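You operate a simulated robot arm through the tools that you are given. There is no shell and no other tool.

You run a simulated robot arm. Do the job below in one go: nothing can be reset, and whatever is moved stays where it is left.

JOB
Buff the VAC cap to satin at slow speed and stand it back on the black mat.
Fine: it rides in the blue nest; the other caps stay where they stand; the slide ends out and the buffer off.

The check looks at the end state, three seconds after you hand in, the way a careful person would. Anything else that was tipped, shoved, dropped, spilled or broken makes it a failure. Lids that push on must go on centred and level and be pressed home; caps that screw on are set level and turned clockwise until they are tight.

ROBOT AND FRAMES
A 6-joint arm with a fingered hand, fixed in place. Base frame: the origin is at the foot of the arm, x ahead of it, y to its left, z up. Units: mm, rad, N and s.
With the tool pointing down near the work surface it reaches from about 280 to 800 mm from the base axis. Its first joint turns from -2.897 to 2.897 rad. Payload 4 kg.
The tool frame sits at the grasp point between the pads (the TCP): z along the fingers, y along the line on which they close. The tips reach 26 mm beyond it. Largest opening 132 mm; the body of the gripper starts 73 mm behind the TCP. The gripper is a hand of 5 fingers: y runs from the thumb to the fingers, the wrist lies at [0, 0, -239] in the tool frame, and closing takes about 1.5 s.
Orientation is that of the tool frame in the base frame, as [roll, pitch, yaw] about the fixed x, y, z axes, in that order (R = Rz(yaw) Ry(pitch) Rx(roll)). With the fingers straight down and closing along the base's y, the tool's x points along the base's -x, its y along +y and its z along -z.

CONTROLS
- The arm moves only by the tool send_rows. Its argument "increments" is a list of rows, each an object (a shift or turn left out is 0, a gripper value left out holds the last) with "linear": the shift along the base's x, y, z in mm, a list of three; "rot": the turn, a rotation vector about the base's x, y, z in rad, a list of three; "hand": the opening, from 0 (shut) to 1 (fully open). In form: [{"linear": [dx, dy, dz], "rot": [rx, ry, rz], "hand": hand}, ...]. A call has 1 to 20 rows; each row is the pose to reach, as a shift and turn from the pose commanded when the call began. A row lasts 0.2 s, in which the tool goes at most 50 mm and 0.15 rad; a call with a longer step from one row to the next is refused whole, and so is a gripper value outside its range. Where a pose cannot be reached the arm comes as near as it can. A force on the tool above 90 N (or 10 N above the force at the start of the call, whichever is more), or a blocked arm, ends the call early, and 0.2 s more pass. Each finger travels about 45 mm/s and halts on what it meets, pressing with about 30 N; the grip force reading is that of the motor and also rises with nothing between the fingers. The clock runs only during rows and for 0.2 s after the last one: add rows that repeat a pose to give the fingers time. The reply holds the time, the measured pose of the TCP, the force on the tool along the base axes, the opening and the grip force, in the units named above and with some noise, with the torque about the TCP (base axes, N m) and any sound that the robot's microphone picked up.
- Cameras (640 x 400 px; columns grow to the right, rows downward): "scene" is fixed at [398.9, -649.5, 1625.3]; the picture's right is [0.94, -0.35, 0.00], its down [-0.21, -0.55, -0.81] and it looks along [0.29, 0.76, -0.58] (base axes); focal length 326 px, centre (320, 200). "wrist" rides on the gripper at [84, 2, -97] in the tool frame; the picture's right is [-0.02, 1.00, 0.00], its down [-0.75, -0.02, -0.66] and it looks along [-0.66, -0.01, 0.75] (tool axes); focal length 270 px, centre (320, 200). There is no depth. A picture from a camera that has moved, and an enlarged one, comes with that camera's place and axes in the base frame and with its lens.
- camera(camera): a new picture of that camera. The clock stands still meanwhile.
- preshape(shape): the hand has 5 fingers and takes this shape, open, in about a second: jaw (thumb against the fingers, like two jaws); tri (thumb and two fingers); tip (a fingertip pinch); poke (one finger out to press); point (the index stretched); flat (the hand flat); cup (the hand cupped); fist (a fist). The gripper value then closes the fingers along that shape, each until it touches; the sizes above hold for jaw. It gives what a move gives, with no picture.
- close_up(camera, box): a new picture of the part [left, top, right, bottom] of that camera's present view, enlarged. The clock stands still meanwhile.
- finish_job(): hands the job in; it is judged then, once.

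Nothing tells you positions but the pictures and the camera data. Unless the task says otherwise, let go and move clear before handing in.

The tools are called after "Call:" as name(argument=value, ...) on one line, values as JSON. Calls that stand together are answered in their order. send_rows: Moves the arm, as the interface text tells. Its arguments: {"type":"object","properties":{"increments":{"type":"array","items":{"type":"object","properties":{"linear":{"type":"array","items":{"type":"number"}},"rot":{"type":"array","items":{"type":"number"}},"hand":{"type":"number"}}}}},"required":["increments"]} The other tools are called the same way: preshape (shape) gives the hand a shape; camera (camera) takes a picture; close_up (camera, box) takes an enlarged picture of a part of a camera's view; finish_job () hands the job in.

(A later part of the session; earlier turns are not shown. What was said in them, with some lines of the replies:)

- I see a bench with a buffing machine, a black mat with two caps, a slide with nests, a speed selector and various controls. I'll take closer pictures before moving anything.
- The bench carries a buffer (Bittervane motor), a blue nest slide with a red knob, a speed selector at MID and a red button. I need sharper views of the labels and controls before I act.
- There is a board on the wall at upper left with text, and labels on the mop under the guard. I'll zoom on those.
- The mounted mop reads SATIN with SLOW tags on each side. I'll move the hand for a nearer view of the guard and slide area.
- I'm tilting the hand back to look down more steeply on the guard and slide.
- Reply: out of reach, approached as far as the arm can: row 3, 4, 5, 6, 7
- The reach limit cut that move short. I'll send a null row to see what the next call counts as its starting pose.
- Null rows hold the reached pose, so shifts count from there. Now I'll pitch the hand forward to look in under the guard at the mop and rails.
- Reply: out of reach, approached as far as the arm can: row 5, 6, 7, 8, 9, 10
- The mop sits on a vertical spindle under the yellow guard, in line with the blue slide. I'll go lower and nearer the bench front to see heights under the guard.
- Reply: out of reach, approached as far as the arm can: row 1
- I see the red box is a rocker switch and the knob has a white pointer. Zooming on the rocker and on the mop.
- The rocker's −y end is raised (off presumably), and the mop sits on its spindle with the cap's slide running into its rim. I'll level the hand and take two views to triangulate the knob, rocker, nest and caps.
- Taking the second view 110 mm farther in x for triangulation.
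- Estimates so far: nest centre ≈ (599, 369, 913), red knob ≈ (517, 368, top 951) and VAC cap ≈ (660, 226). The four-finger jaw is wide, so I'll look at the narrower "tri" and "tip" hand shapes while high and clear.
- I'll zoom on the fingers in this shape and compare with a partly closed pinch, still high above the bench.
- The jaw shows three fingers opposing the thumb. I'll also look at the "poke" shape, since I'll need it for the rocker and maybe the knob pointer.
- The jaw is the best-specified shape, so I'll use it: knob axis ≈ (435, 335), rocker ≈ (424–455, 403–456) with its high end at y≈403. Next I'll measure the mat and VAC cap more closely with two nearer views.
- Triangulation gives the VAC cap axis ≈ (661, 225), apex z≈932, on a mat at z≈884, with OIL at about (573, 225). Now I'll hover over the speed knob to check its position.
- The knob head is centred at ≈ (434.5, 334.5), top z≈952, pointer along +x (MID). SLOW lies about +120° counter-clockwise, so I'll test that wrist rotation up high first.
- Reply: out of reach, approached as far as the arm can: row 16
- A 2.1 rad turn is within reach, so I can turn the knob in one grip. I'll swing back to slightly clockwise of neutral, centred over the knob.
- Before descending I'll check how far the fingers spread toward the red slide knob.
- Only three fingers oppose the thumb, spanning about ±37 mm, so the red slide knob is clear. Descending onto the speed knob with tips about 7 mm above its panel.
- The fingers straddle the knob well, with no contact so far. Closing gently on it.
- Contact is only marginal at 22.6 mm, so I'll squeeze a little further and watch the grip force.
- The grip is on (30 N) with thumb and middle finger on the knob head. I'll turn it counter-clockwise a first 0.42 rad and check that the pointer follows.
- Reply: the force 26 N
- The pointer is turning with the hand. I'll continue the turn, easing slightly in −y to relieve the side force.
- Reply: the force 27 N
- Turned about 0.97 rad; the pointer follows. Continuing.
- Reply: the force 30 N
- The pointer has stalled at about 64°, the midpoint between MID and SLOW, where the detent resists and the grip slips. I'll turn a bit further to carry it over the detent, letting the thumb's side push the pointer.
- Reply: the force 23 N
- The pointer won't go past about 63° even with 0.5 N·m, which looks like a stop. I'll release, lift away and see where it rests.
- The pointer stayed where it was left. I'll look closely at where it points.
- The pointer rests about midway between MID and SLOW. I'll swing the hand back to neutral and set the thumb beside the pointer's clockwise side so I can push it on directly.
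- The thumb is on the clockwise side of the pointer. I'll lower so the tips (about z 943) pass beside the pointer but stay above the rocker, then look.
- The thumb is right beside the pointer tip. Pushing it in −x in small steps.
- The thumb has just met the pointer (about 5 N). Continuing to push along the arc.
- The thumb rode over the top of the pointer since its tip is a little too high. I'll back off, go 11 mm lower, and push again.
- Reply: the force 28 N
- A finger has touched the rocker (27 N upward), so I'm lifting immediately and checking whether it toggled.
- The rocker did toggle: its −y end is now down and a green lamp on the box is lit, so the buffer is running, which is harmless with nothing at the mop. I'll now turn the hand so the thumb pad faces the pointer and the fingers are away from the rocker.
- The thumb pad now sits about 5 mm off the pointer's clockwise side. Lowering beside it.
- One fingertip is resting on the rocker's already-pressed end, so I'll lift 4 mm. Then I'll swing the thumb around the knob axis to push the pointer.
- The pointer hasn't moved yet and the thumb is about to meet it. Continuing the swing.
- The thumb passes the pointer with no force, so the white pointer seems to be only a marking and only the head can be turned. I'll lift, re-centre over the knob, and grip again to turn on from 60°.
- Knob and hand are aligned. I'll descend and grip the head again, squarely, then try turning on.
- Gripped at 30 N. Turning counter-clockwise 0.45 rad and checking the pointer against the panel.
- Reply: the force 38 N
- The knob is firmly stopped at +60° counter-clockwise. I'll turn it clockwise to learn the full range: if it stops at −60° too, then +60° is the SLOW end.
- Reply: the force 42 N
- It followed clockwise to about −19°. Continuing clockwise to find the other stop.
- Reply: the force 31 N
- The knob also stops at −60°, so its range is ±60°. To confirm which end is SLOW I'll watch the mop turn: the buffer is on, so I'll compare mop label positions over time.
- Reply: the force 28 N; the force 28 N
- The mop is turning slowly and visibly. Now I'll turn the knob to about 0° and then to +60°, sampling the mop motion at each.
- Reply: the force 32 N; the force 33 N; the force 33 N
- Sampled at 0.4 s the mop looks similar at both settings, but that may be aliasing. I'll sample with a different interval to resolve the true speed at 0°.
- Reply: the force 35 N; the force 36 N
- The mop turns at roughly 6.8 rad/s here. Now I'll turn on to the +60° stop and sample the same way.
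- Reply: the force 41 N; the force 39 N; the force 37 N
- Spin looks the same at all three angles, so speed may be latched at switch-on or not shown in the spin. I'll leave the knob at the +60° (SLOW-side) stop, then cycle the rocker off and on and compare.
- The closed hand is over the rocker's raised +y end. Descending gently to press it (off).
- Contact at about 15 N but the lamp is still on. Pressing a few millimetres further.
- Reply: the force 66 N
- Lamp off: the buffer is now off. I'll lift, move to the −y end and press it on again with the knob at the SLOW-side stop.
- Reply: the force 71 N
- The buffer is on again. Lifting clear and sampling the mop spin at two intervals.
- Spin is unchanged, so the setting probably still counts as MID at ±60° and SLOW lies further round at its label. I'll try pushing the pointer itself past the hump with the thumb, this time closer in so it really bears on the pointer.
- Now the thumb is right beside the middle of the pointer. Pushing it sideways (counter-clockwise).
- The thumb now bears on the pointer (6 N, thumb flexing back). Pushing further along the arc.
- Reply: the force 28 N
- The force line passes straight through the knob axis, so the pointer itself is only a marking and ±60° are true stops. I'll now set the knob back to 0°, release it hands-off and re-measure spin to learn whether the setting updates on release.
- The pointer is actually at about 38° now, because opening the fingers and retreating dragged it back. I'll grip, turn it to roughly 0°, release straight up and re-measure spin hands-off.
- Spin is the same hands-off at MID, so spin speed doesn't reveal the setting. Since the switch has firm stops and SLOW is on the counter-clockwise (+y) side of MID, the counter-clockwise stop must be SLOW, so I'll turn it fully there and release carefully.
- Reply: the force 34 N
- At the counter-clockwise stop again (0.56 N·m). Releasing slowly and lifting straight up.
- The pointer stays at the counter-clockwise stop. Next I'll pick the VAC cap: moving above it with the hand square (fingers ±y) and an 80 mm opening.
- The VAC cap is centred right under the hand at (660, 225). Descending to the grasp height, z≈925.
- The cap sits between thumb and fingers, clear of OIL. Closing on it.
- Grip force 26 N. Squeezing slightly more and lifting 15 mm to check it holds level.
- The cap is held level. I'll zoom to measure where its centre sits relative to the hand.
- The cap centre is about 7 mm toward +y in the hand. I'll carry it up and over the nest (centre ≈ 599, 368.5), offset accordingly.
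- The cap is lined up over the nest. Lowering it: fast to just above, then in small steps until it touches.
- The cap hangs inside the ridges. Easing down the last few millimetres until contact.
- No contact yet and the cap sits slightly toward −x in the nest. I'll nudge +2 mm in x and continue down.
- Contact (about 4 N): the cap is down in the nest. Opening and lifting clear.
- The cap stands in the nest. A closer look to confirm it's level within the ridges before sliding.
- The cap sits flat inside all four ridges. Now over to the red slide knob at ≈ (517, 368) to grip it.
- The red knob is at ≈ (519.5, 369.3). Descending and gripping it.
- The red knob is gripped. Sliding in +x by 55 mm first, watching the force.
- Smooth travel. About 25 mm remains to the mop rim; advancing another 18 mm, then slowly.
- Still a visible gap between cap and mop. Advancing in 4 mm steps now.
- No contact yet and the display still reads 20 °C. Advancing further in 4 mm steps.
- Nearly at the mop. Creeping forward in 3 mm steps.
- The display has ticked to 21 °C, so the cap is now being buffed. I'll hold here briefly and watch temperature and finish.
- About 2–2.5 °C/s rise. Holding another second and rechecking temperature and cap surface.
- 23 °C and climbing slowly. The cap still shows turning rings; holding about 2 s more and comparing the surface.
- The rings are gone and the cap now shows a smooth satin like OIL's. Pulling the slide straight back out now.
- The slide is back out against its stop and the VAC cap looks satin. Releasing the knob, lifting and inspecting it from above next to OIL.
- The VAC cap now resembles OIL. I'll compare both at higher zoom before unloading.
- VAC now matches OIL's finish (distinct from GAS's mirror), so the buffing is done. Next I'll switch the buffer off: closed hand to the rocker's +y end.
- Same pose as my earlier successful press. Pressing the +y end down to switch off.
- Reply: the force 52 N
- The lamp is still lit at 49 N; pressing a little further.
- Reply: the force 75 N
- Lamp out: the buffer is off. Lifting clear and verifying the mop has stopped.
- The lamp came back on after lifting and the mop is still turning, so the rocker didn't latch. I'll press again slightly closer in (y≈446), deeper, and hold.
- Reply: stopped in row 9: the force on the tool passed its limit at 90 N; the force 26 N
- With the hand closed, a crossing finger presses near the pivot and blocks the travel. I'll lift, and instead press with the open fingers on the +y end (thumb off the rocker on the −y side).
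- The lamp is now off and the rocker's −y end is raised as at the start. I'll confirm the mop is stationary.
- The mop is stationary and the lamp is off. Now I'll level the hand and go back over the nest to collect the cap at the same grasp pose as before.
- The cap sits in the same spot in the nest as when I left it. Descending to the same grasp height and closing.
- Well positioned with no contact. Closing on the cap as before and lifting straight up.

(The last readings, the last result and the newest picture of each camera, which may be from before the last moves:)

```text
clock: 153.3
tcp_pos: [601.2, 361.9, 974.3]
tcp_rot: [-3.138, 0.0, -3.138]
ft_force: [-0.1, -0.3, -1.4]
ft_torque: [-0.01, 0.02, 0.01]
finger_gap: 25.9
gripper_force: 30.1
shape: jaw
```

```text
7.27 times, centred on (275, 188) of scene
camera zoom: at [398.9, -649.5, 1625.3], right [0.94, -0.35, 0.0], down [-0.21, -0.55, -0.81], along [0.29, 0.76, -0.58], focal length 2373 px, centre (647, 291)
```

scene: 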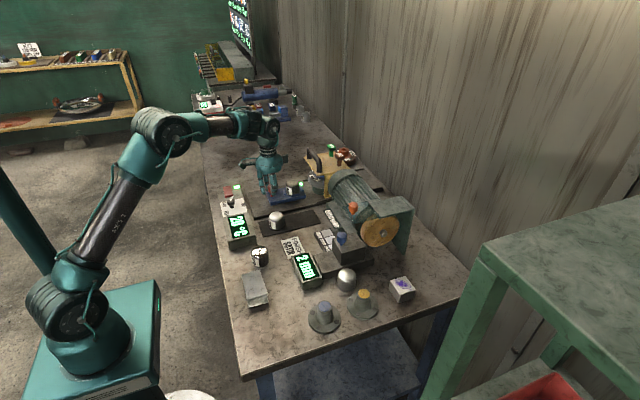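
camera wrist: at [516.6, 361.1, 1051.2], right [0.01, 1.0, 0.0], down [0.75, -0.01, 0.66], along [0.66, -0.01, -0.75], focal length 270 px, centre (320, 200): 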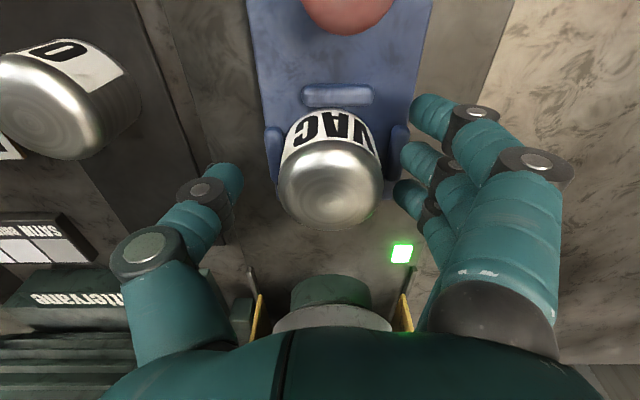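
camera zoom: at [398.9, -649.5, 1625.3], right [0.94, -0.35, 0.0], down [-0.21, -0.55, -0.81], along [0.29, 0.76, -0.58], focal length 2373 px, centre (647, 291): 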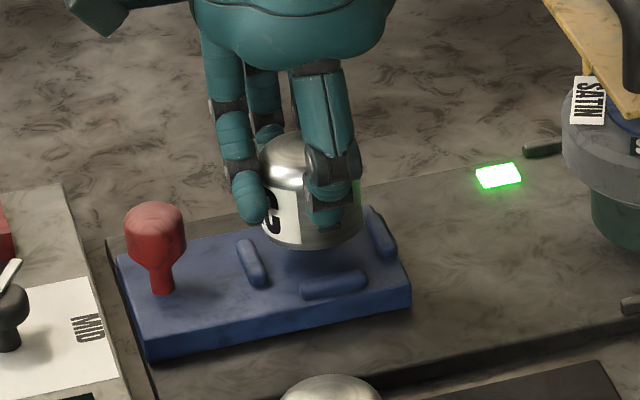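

The cap is lifted level, centre about 9 mm toward +y from the TCP. Carrying it back over its original place on the mat (661, 225).

Call:
send_rows(increments=[{"linear": [0, 0, 20]}, {"linear": [0, 0, 40]}, {"linear": [8, -25, 45]}, {"linear": [20, -55, 45]}, {"linear": [32, -85, 45]}, {"linear": [45, -115, 45]}, {"linear": [55, -135, 45]}, {"linear": [60.5, -145, 45]}, {"linear": [60.5, -145, 45]}, {"linear": [60.5, -145, 45]}])

Call:
camera(camera="wrist")

Call:
close_up(camera="wrist", box=[200, 60, 440, 260])

Call:
close_up(camera="scene", box=[255, 170, 345, 245])

```text
clock: 155.5
tcp_pos: [661.7, 214.6, 1019.4]
tcp_rot: [-3.138, 0.001, -3.136]
ft_force: [0.1, -0.4, -1.9]
ft_torque: [-0.03, -0.04, -0.01]
finger_gap: 25.9
gripper_force: 29.7
shape: jaw
```

```text
taken
camera wrist: at [577.0, 215.7, 1116.5], right [0.01, 1.0, 0.0], down [0.75, -0.01, 0.66], along [0.66, -0.01, -0.75], focal length 270 px, centre (320, 200)
```

wrist: 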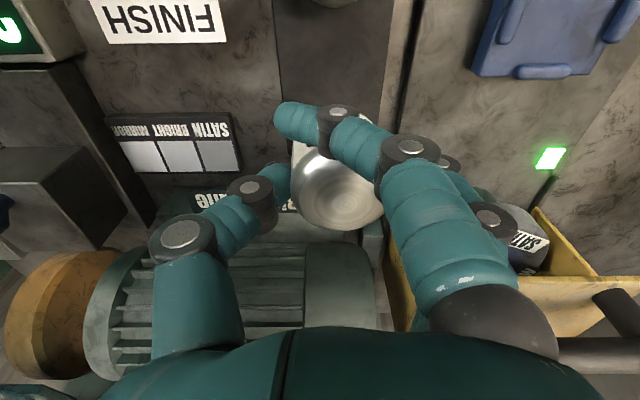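

```text
2.00 times, centred on (320, 160) of wrist
camera zoom: at [577.0, 215.7, 1116.5], right [0.01, 1.0, 0.0], down [0.75, -0.01, 0.66], along [0.66, -0.01, -0.75], focal length 541 px, centre (320, 280)
```

zoom: 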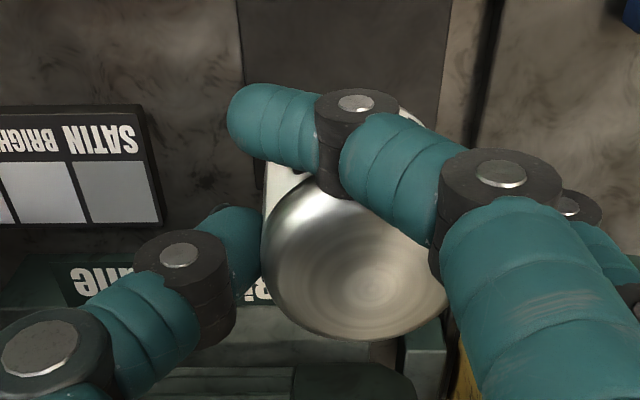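

```text
5.33 times, centred on (300, 208) of scene
camera zoom: at [398.9, -649.5, 1625.3], right [0.94, -0.35, 0.0], down [-0.21, -0.55, -0.81], along [0.29, 0.76, -0.58], focal length 1740 px, centre (427, 160)
```

zoom: 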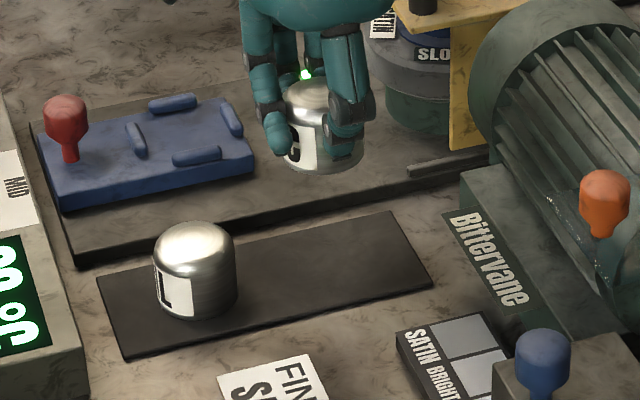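

Cap centre is at ≈ (661, 224) over the mat. Lowering to about 5 mm above it.

Call:
send_rows(increments=[{"linear": [0, 0, -20]}, {"linear": [0, 0, -45]}, {"linear": [0, 0, -65]}, {"linear": [0, 0, -80]}, {"linear": [0, 0, -87]}, {"linear": [0, 0, -87]}])

Call:
close_up(camera="scene", box=[265, 180, 335, 240])

```text
clock: 156.9
tcp_pos: [660.8, 214.6, 933.2]
tcp_rot: [-3.138, 0.0, -3.138]
ft_force: [0.5, 0.6, -1.8]
ft_torque: [-0.01, -0.03, 0.0]
finger_gap: 25.8
gripper_force: 30.6
shape: jaw
```

```text
6.67 times, centred on (300, 210) of scene
camera zoom: at [398.9, -649.5, 1625.3], right [0.94, -0.35, 0.0], down [-0.21, -0.55, -0.81], along [0.29, 0.76, -0.58], focal length 2175 px, centre (453, 133)
```

zoom: 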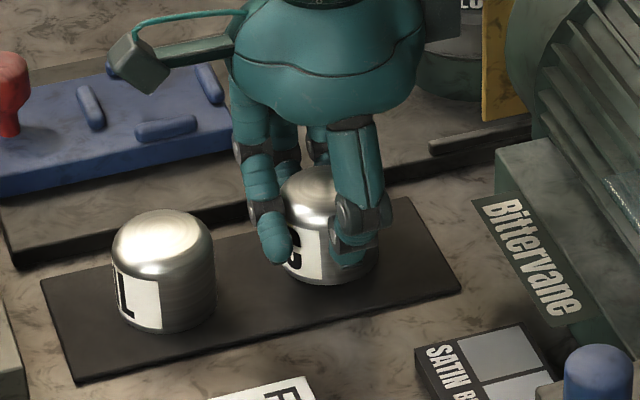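

The cap is just above the mat, well clear of OIL. Easing down in small steps until it touches.

Call:
send_rows(increments=[{"linear": [0, 0, -2]}, {"linear": [0, 0, -4]}, {"linear": [0, 0, -5.5]}, {"linear": [0, 0, -5.5]}])

```text
clock: 157.9
tcp_pos: [660.9, 215.6, 927.9]
tcp_rot: [-3.137, 0.002, -3.137]
ft_force: [0.2, -0.9, 7.7]
ft_torque: [0.29, -0.03, -0.01]
finger_gap: 25.8
gripper_force: 29.8
shape: jaw
```

Contact made (about 9 N) on the mat. Opening gently and lifting away.

Call:
send_rows(increments=[{"linear": [0, 0, 0.5], "hand": 0.28}, {"linear": [0, 0, 0.5], "hand": 0.36}, {"linear": [0, 0, 0.5], "hand": 0.46}, {"linear": [0, 0, 0.5], "hand": 0.56}, {"linear": [0, 0, 0.5], "hand": 0.6}, {"linear": [0, 0, 0.5], "hand": 0.6}, {"linear": [0, 0, 0.5], "hand": 0.6}])

Call:
camera(camera="wrist")

Call:
close_up(camera="scene", box=[265, 180, 335, 240])

```text
clock: 159.5
tcp_pos: [660.6, 216.2, 927.4]
tcp_rot: [-3.137, 0.001, -3.137]
ft_force: [-0.1, 0.1, -0.4]
ft_torque: [0.02, 0.0, -0.02]
finger_gap: 78.7
gripper_force: 0.1
shape: jaw
```

```text
taken
camera wrist: at [576.9, 216.0, 1024.8], right [0.01, 1.0, 0.0], down [0.75, -0.01, 0.66], along [0.66, -0.01, -0.75], focal length 270 px, centre (320, 200)
```

wrist: 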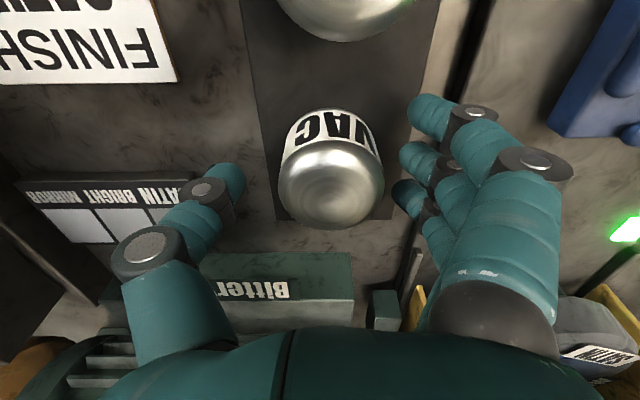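

```text
6.67 times, centred on (300, 210) of scene
camera zoom: at [398.9, -649.5, 1625.3], right [0.94, -0.35, 0.0], down [-0.21, -0.55, -0.81], along [0.29, 0.76, -0.58], focal length 2175 px, centre (453, 133)
```

zoom: 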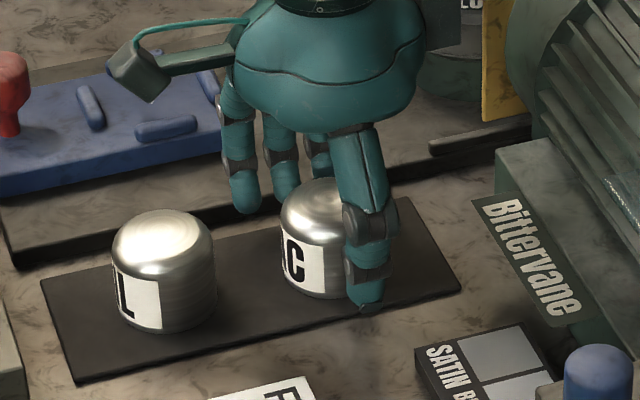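

The cap stands upright on the mat and the hand is free of it. Lifting straight up and away, then a final inspection.

Call:
send_rows(increments=[{"linear": [0, 0, 20]}, {"linear": [0, 0, 50]}, {"linear": [0, 0, 85]}, {"linear": [0, 0, 120]}, {"linear": [-30, 10, 150]}, {"linear": [-65, 20, 180]}, {"linear": [-100, 30, 210]}, {"linear": [-140, 35, 230]}, {"linear": [-140, 35, 230]}])

Call:
camera(camera="scene")

Call:
camera(camera="wrist")

Call:
close_up(camera="scene", box=[215, 160, 345, 250])

Call:
close_up(camera="scene", box=[285, 200, 315, 230])

```text
clock: 161.5
tcp_pos: [520.1, 248.6, 1156.8]
tcp_rot: [-3.137, 0.001, -3.136]
ft_force: [-0.2, -0.2, 0.7]
ft_torque: [-0.03, 0.0, 0.01]
finger_gap: 78.4
gripper_force: 0.1
shape: jaw
```

```text
taken
```

scene: 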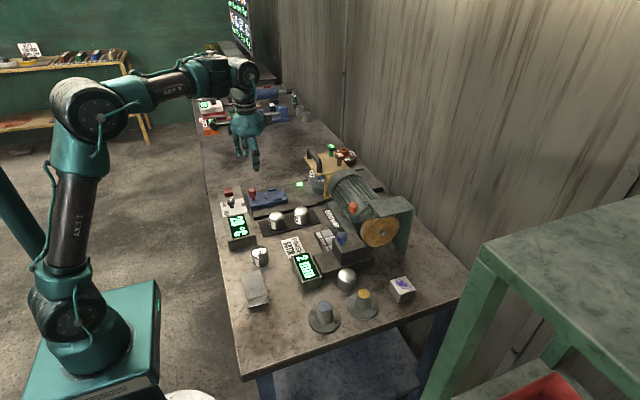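

```text
taken
camera wrist: at [436.5, 250.0, 1254.5], right [0.01, 1.0, 0.0], down [0.75, -0.01, 0.66], along [0.66, -0.01, -0.75], focal length 270 px, centre (320, 200)
```

wrist: 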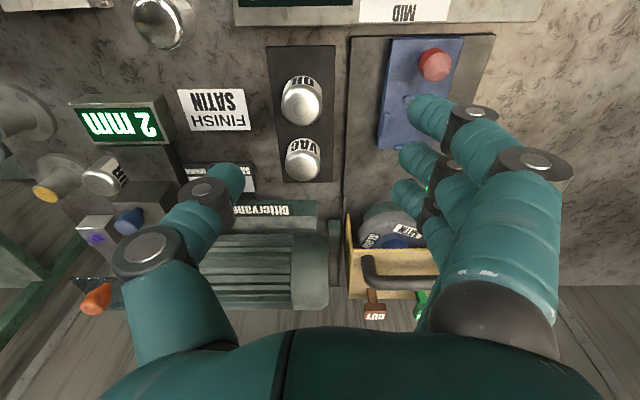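

```text
4.44 times, centred on (280, 205) of scene
camera zoom: at [398.9, -649.5, 1625.3], right [0.94, -0.35, 0.0], down [-0.21, -0.55, -0.81], along [0.29, 0.76, -0.58], focal length 1450 px, centre (498, 178)
```

zoom: 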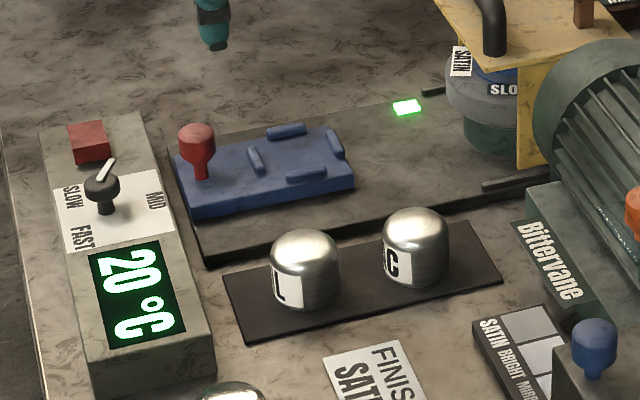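

```text
13.33 times, centred on (300, 215) of scene
camera zoom: at [398.9, -649.5, 1625.3], right [0.94, -0.35, 0.0], down [-0.21, -0.55, -0.81], along [0.29, 0.76, -0.58], focal length 4351 px, centre (587, 0)
```

zoom: 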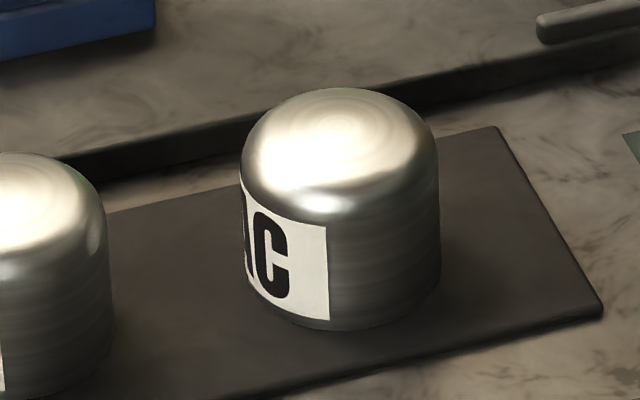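

Everything looks right: the slide is out, the lamp is off and all the caps are standing. One last comparison of the finishes at equal zoom, and a check that the mop is still stopped.

Call:
close_up(camera="scene", box=[263, 203, 313, 235])

Call:
close_up(camera="wrist", box=[260, 60, 350, 190])

Call:
close_up(camera="scene", box=[300, 160, 345, 195])

Call:
close_up(camera="wrist", box=[70, 130, 150, 220])

```text
12.50 times, centred on (288, 219) of scene
camera zoom: at [398.9, -649.5, 1625.3], right [0.94, -0.35, 0.0], down [-0.21, -0.55, -0.81], along [0.29, 0.76, -0.58], focal length 4079 px, centre (720, -38)
```

zoom: 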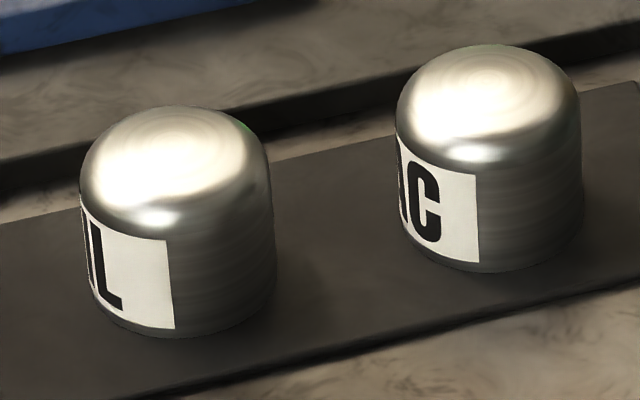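

```text
3.08 times, centred on (305, 125) of wrist
camera zoom: at [436.5, 250.0, 1254.5], right [0.01, 1.0, 0.0], down [0.75, -0.01, 0.66], along [0.66, -0.01, -0.75], focal length 832 px, centre (366, 431)
```

zoom: 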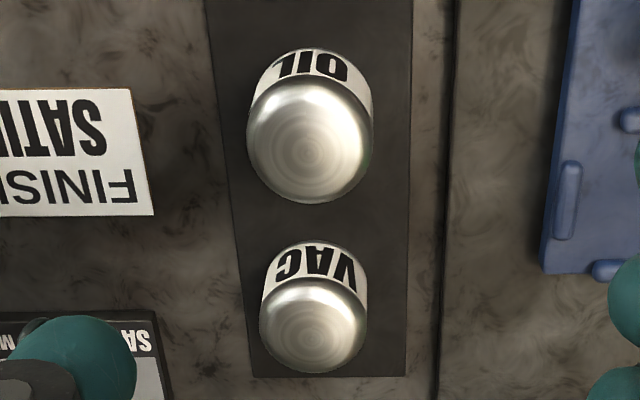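

```text
11.43 times, centred on (322, 178) of scene
camera zoom: at [398.9, -649.5, 1625.3], right [0.94, -0.35, 0.0], down [-0.21, -0.55, -0.81], along [0.29, 0.76, -0.58], focal length 3729 px, centre (291, 457)
```

zoom: 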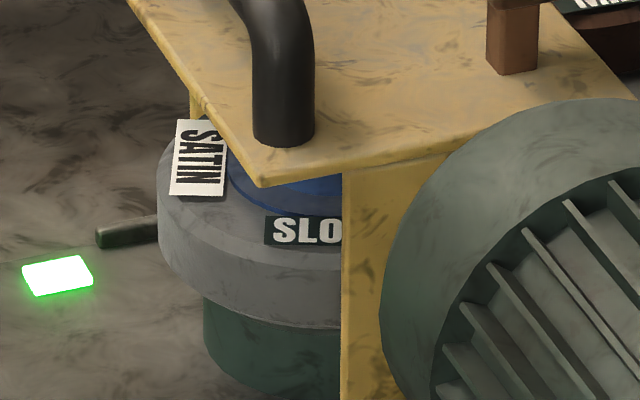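

```text
4.44 times, centred on (110, 175) of wrist
camera zoom: at [436.5, 250.0, 1254.5], right [0.01, 1.0, 0.0], down [0.75, -0.01, 0.66], along [0.66, -0.01, -0.75], focal length 1201 px, centre (1253, 311)
```

zoom: 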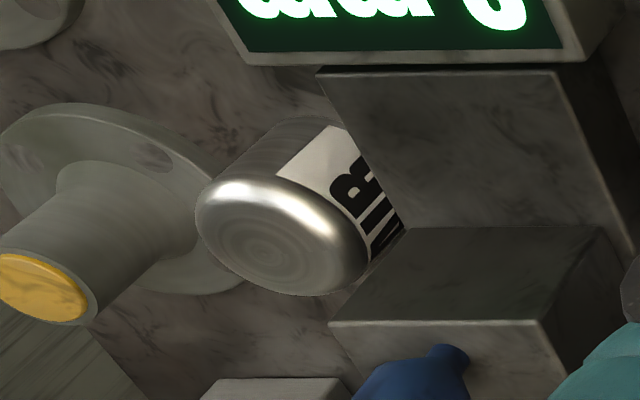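

Call:
finish_job()

```text
The job is handed in.
```

The VAC cap is buffed and standing upright on the black mat in its old spot. I could not prove that the buffer was actually at slow speed.

- **Speed:** The speed knob only turned about 60° each way. That left its pointer about midway between MID and SLOW at the end of its travel toward SLOW. I took that end as SLOW. The mop's spin looked the same wherever the knob was set, so it could not settle the question. The cap only warmed from 20 to 26 °C, which fits a slow speed.
- **Finish:** The cap spent about 4 seconds against the mop marked SATIN, riding in the blue nest. Its turning rings went away, and it now looks the same as the OIL cap next to it, which I took to be satin.
- **End state:** The slide is fully out, and the buffer is off (lamp out and mop still). OIL, GAS and AIR were not touched, and nothing else was disturbed.
- **Rocker:** I knocked the buffer on by accident early on, while working on the knob. Nothing was at the mop then, and it did no harm.
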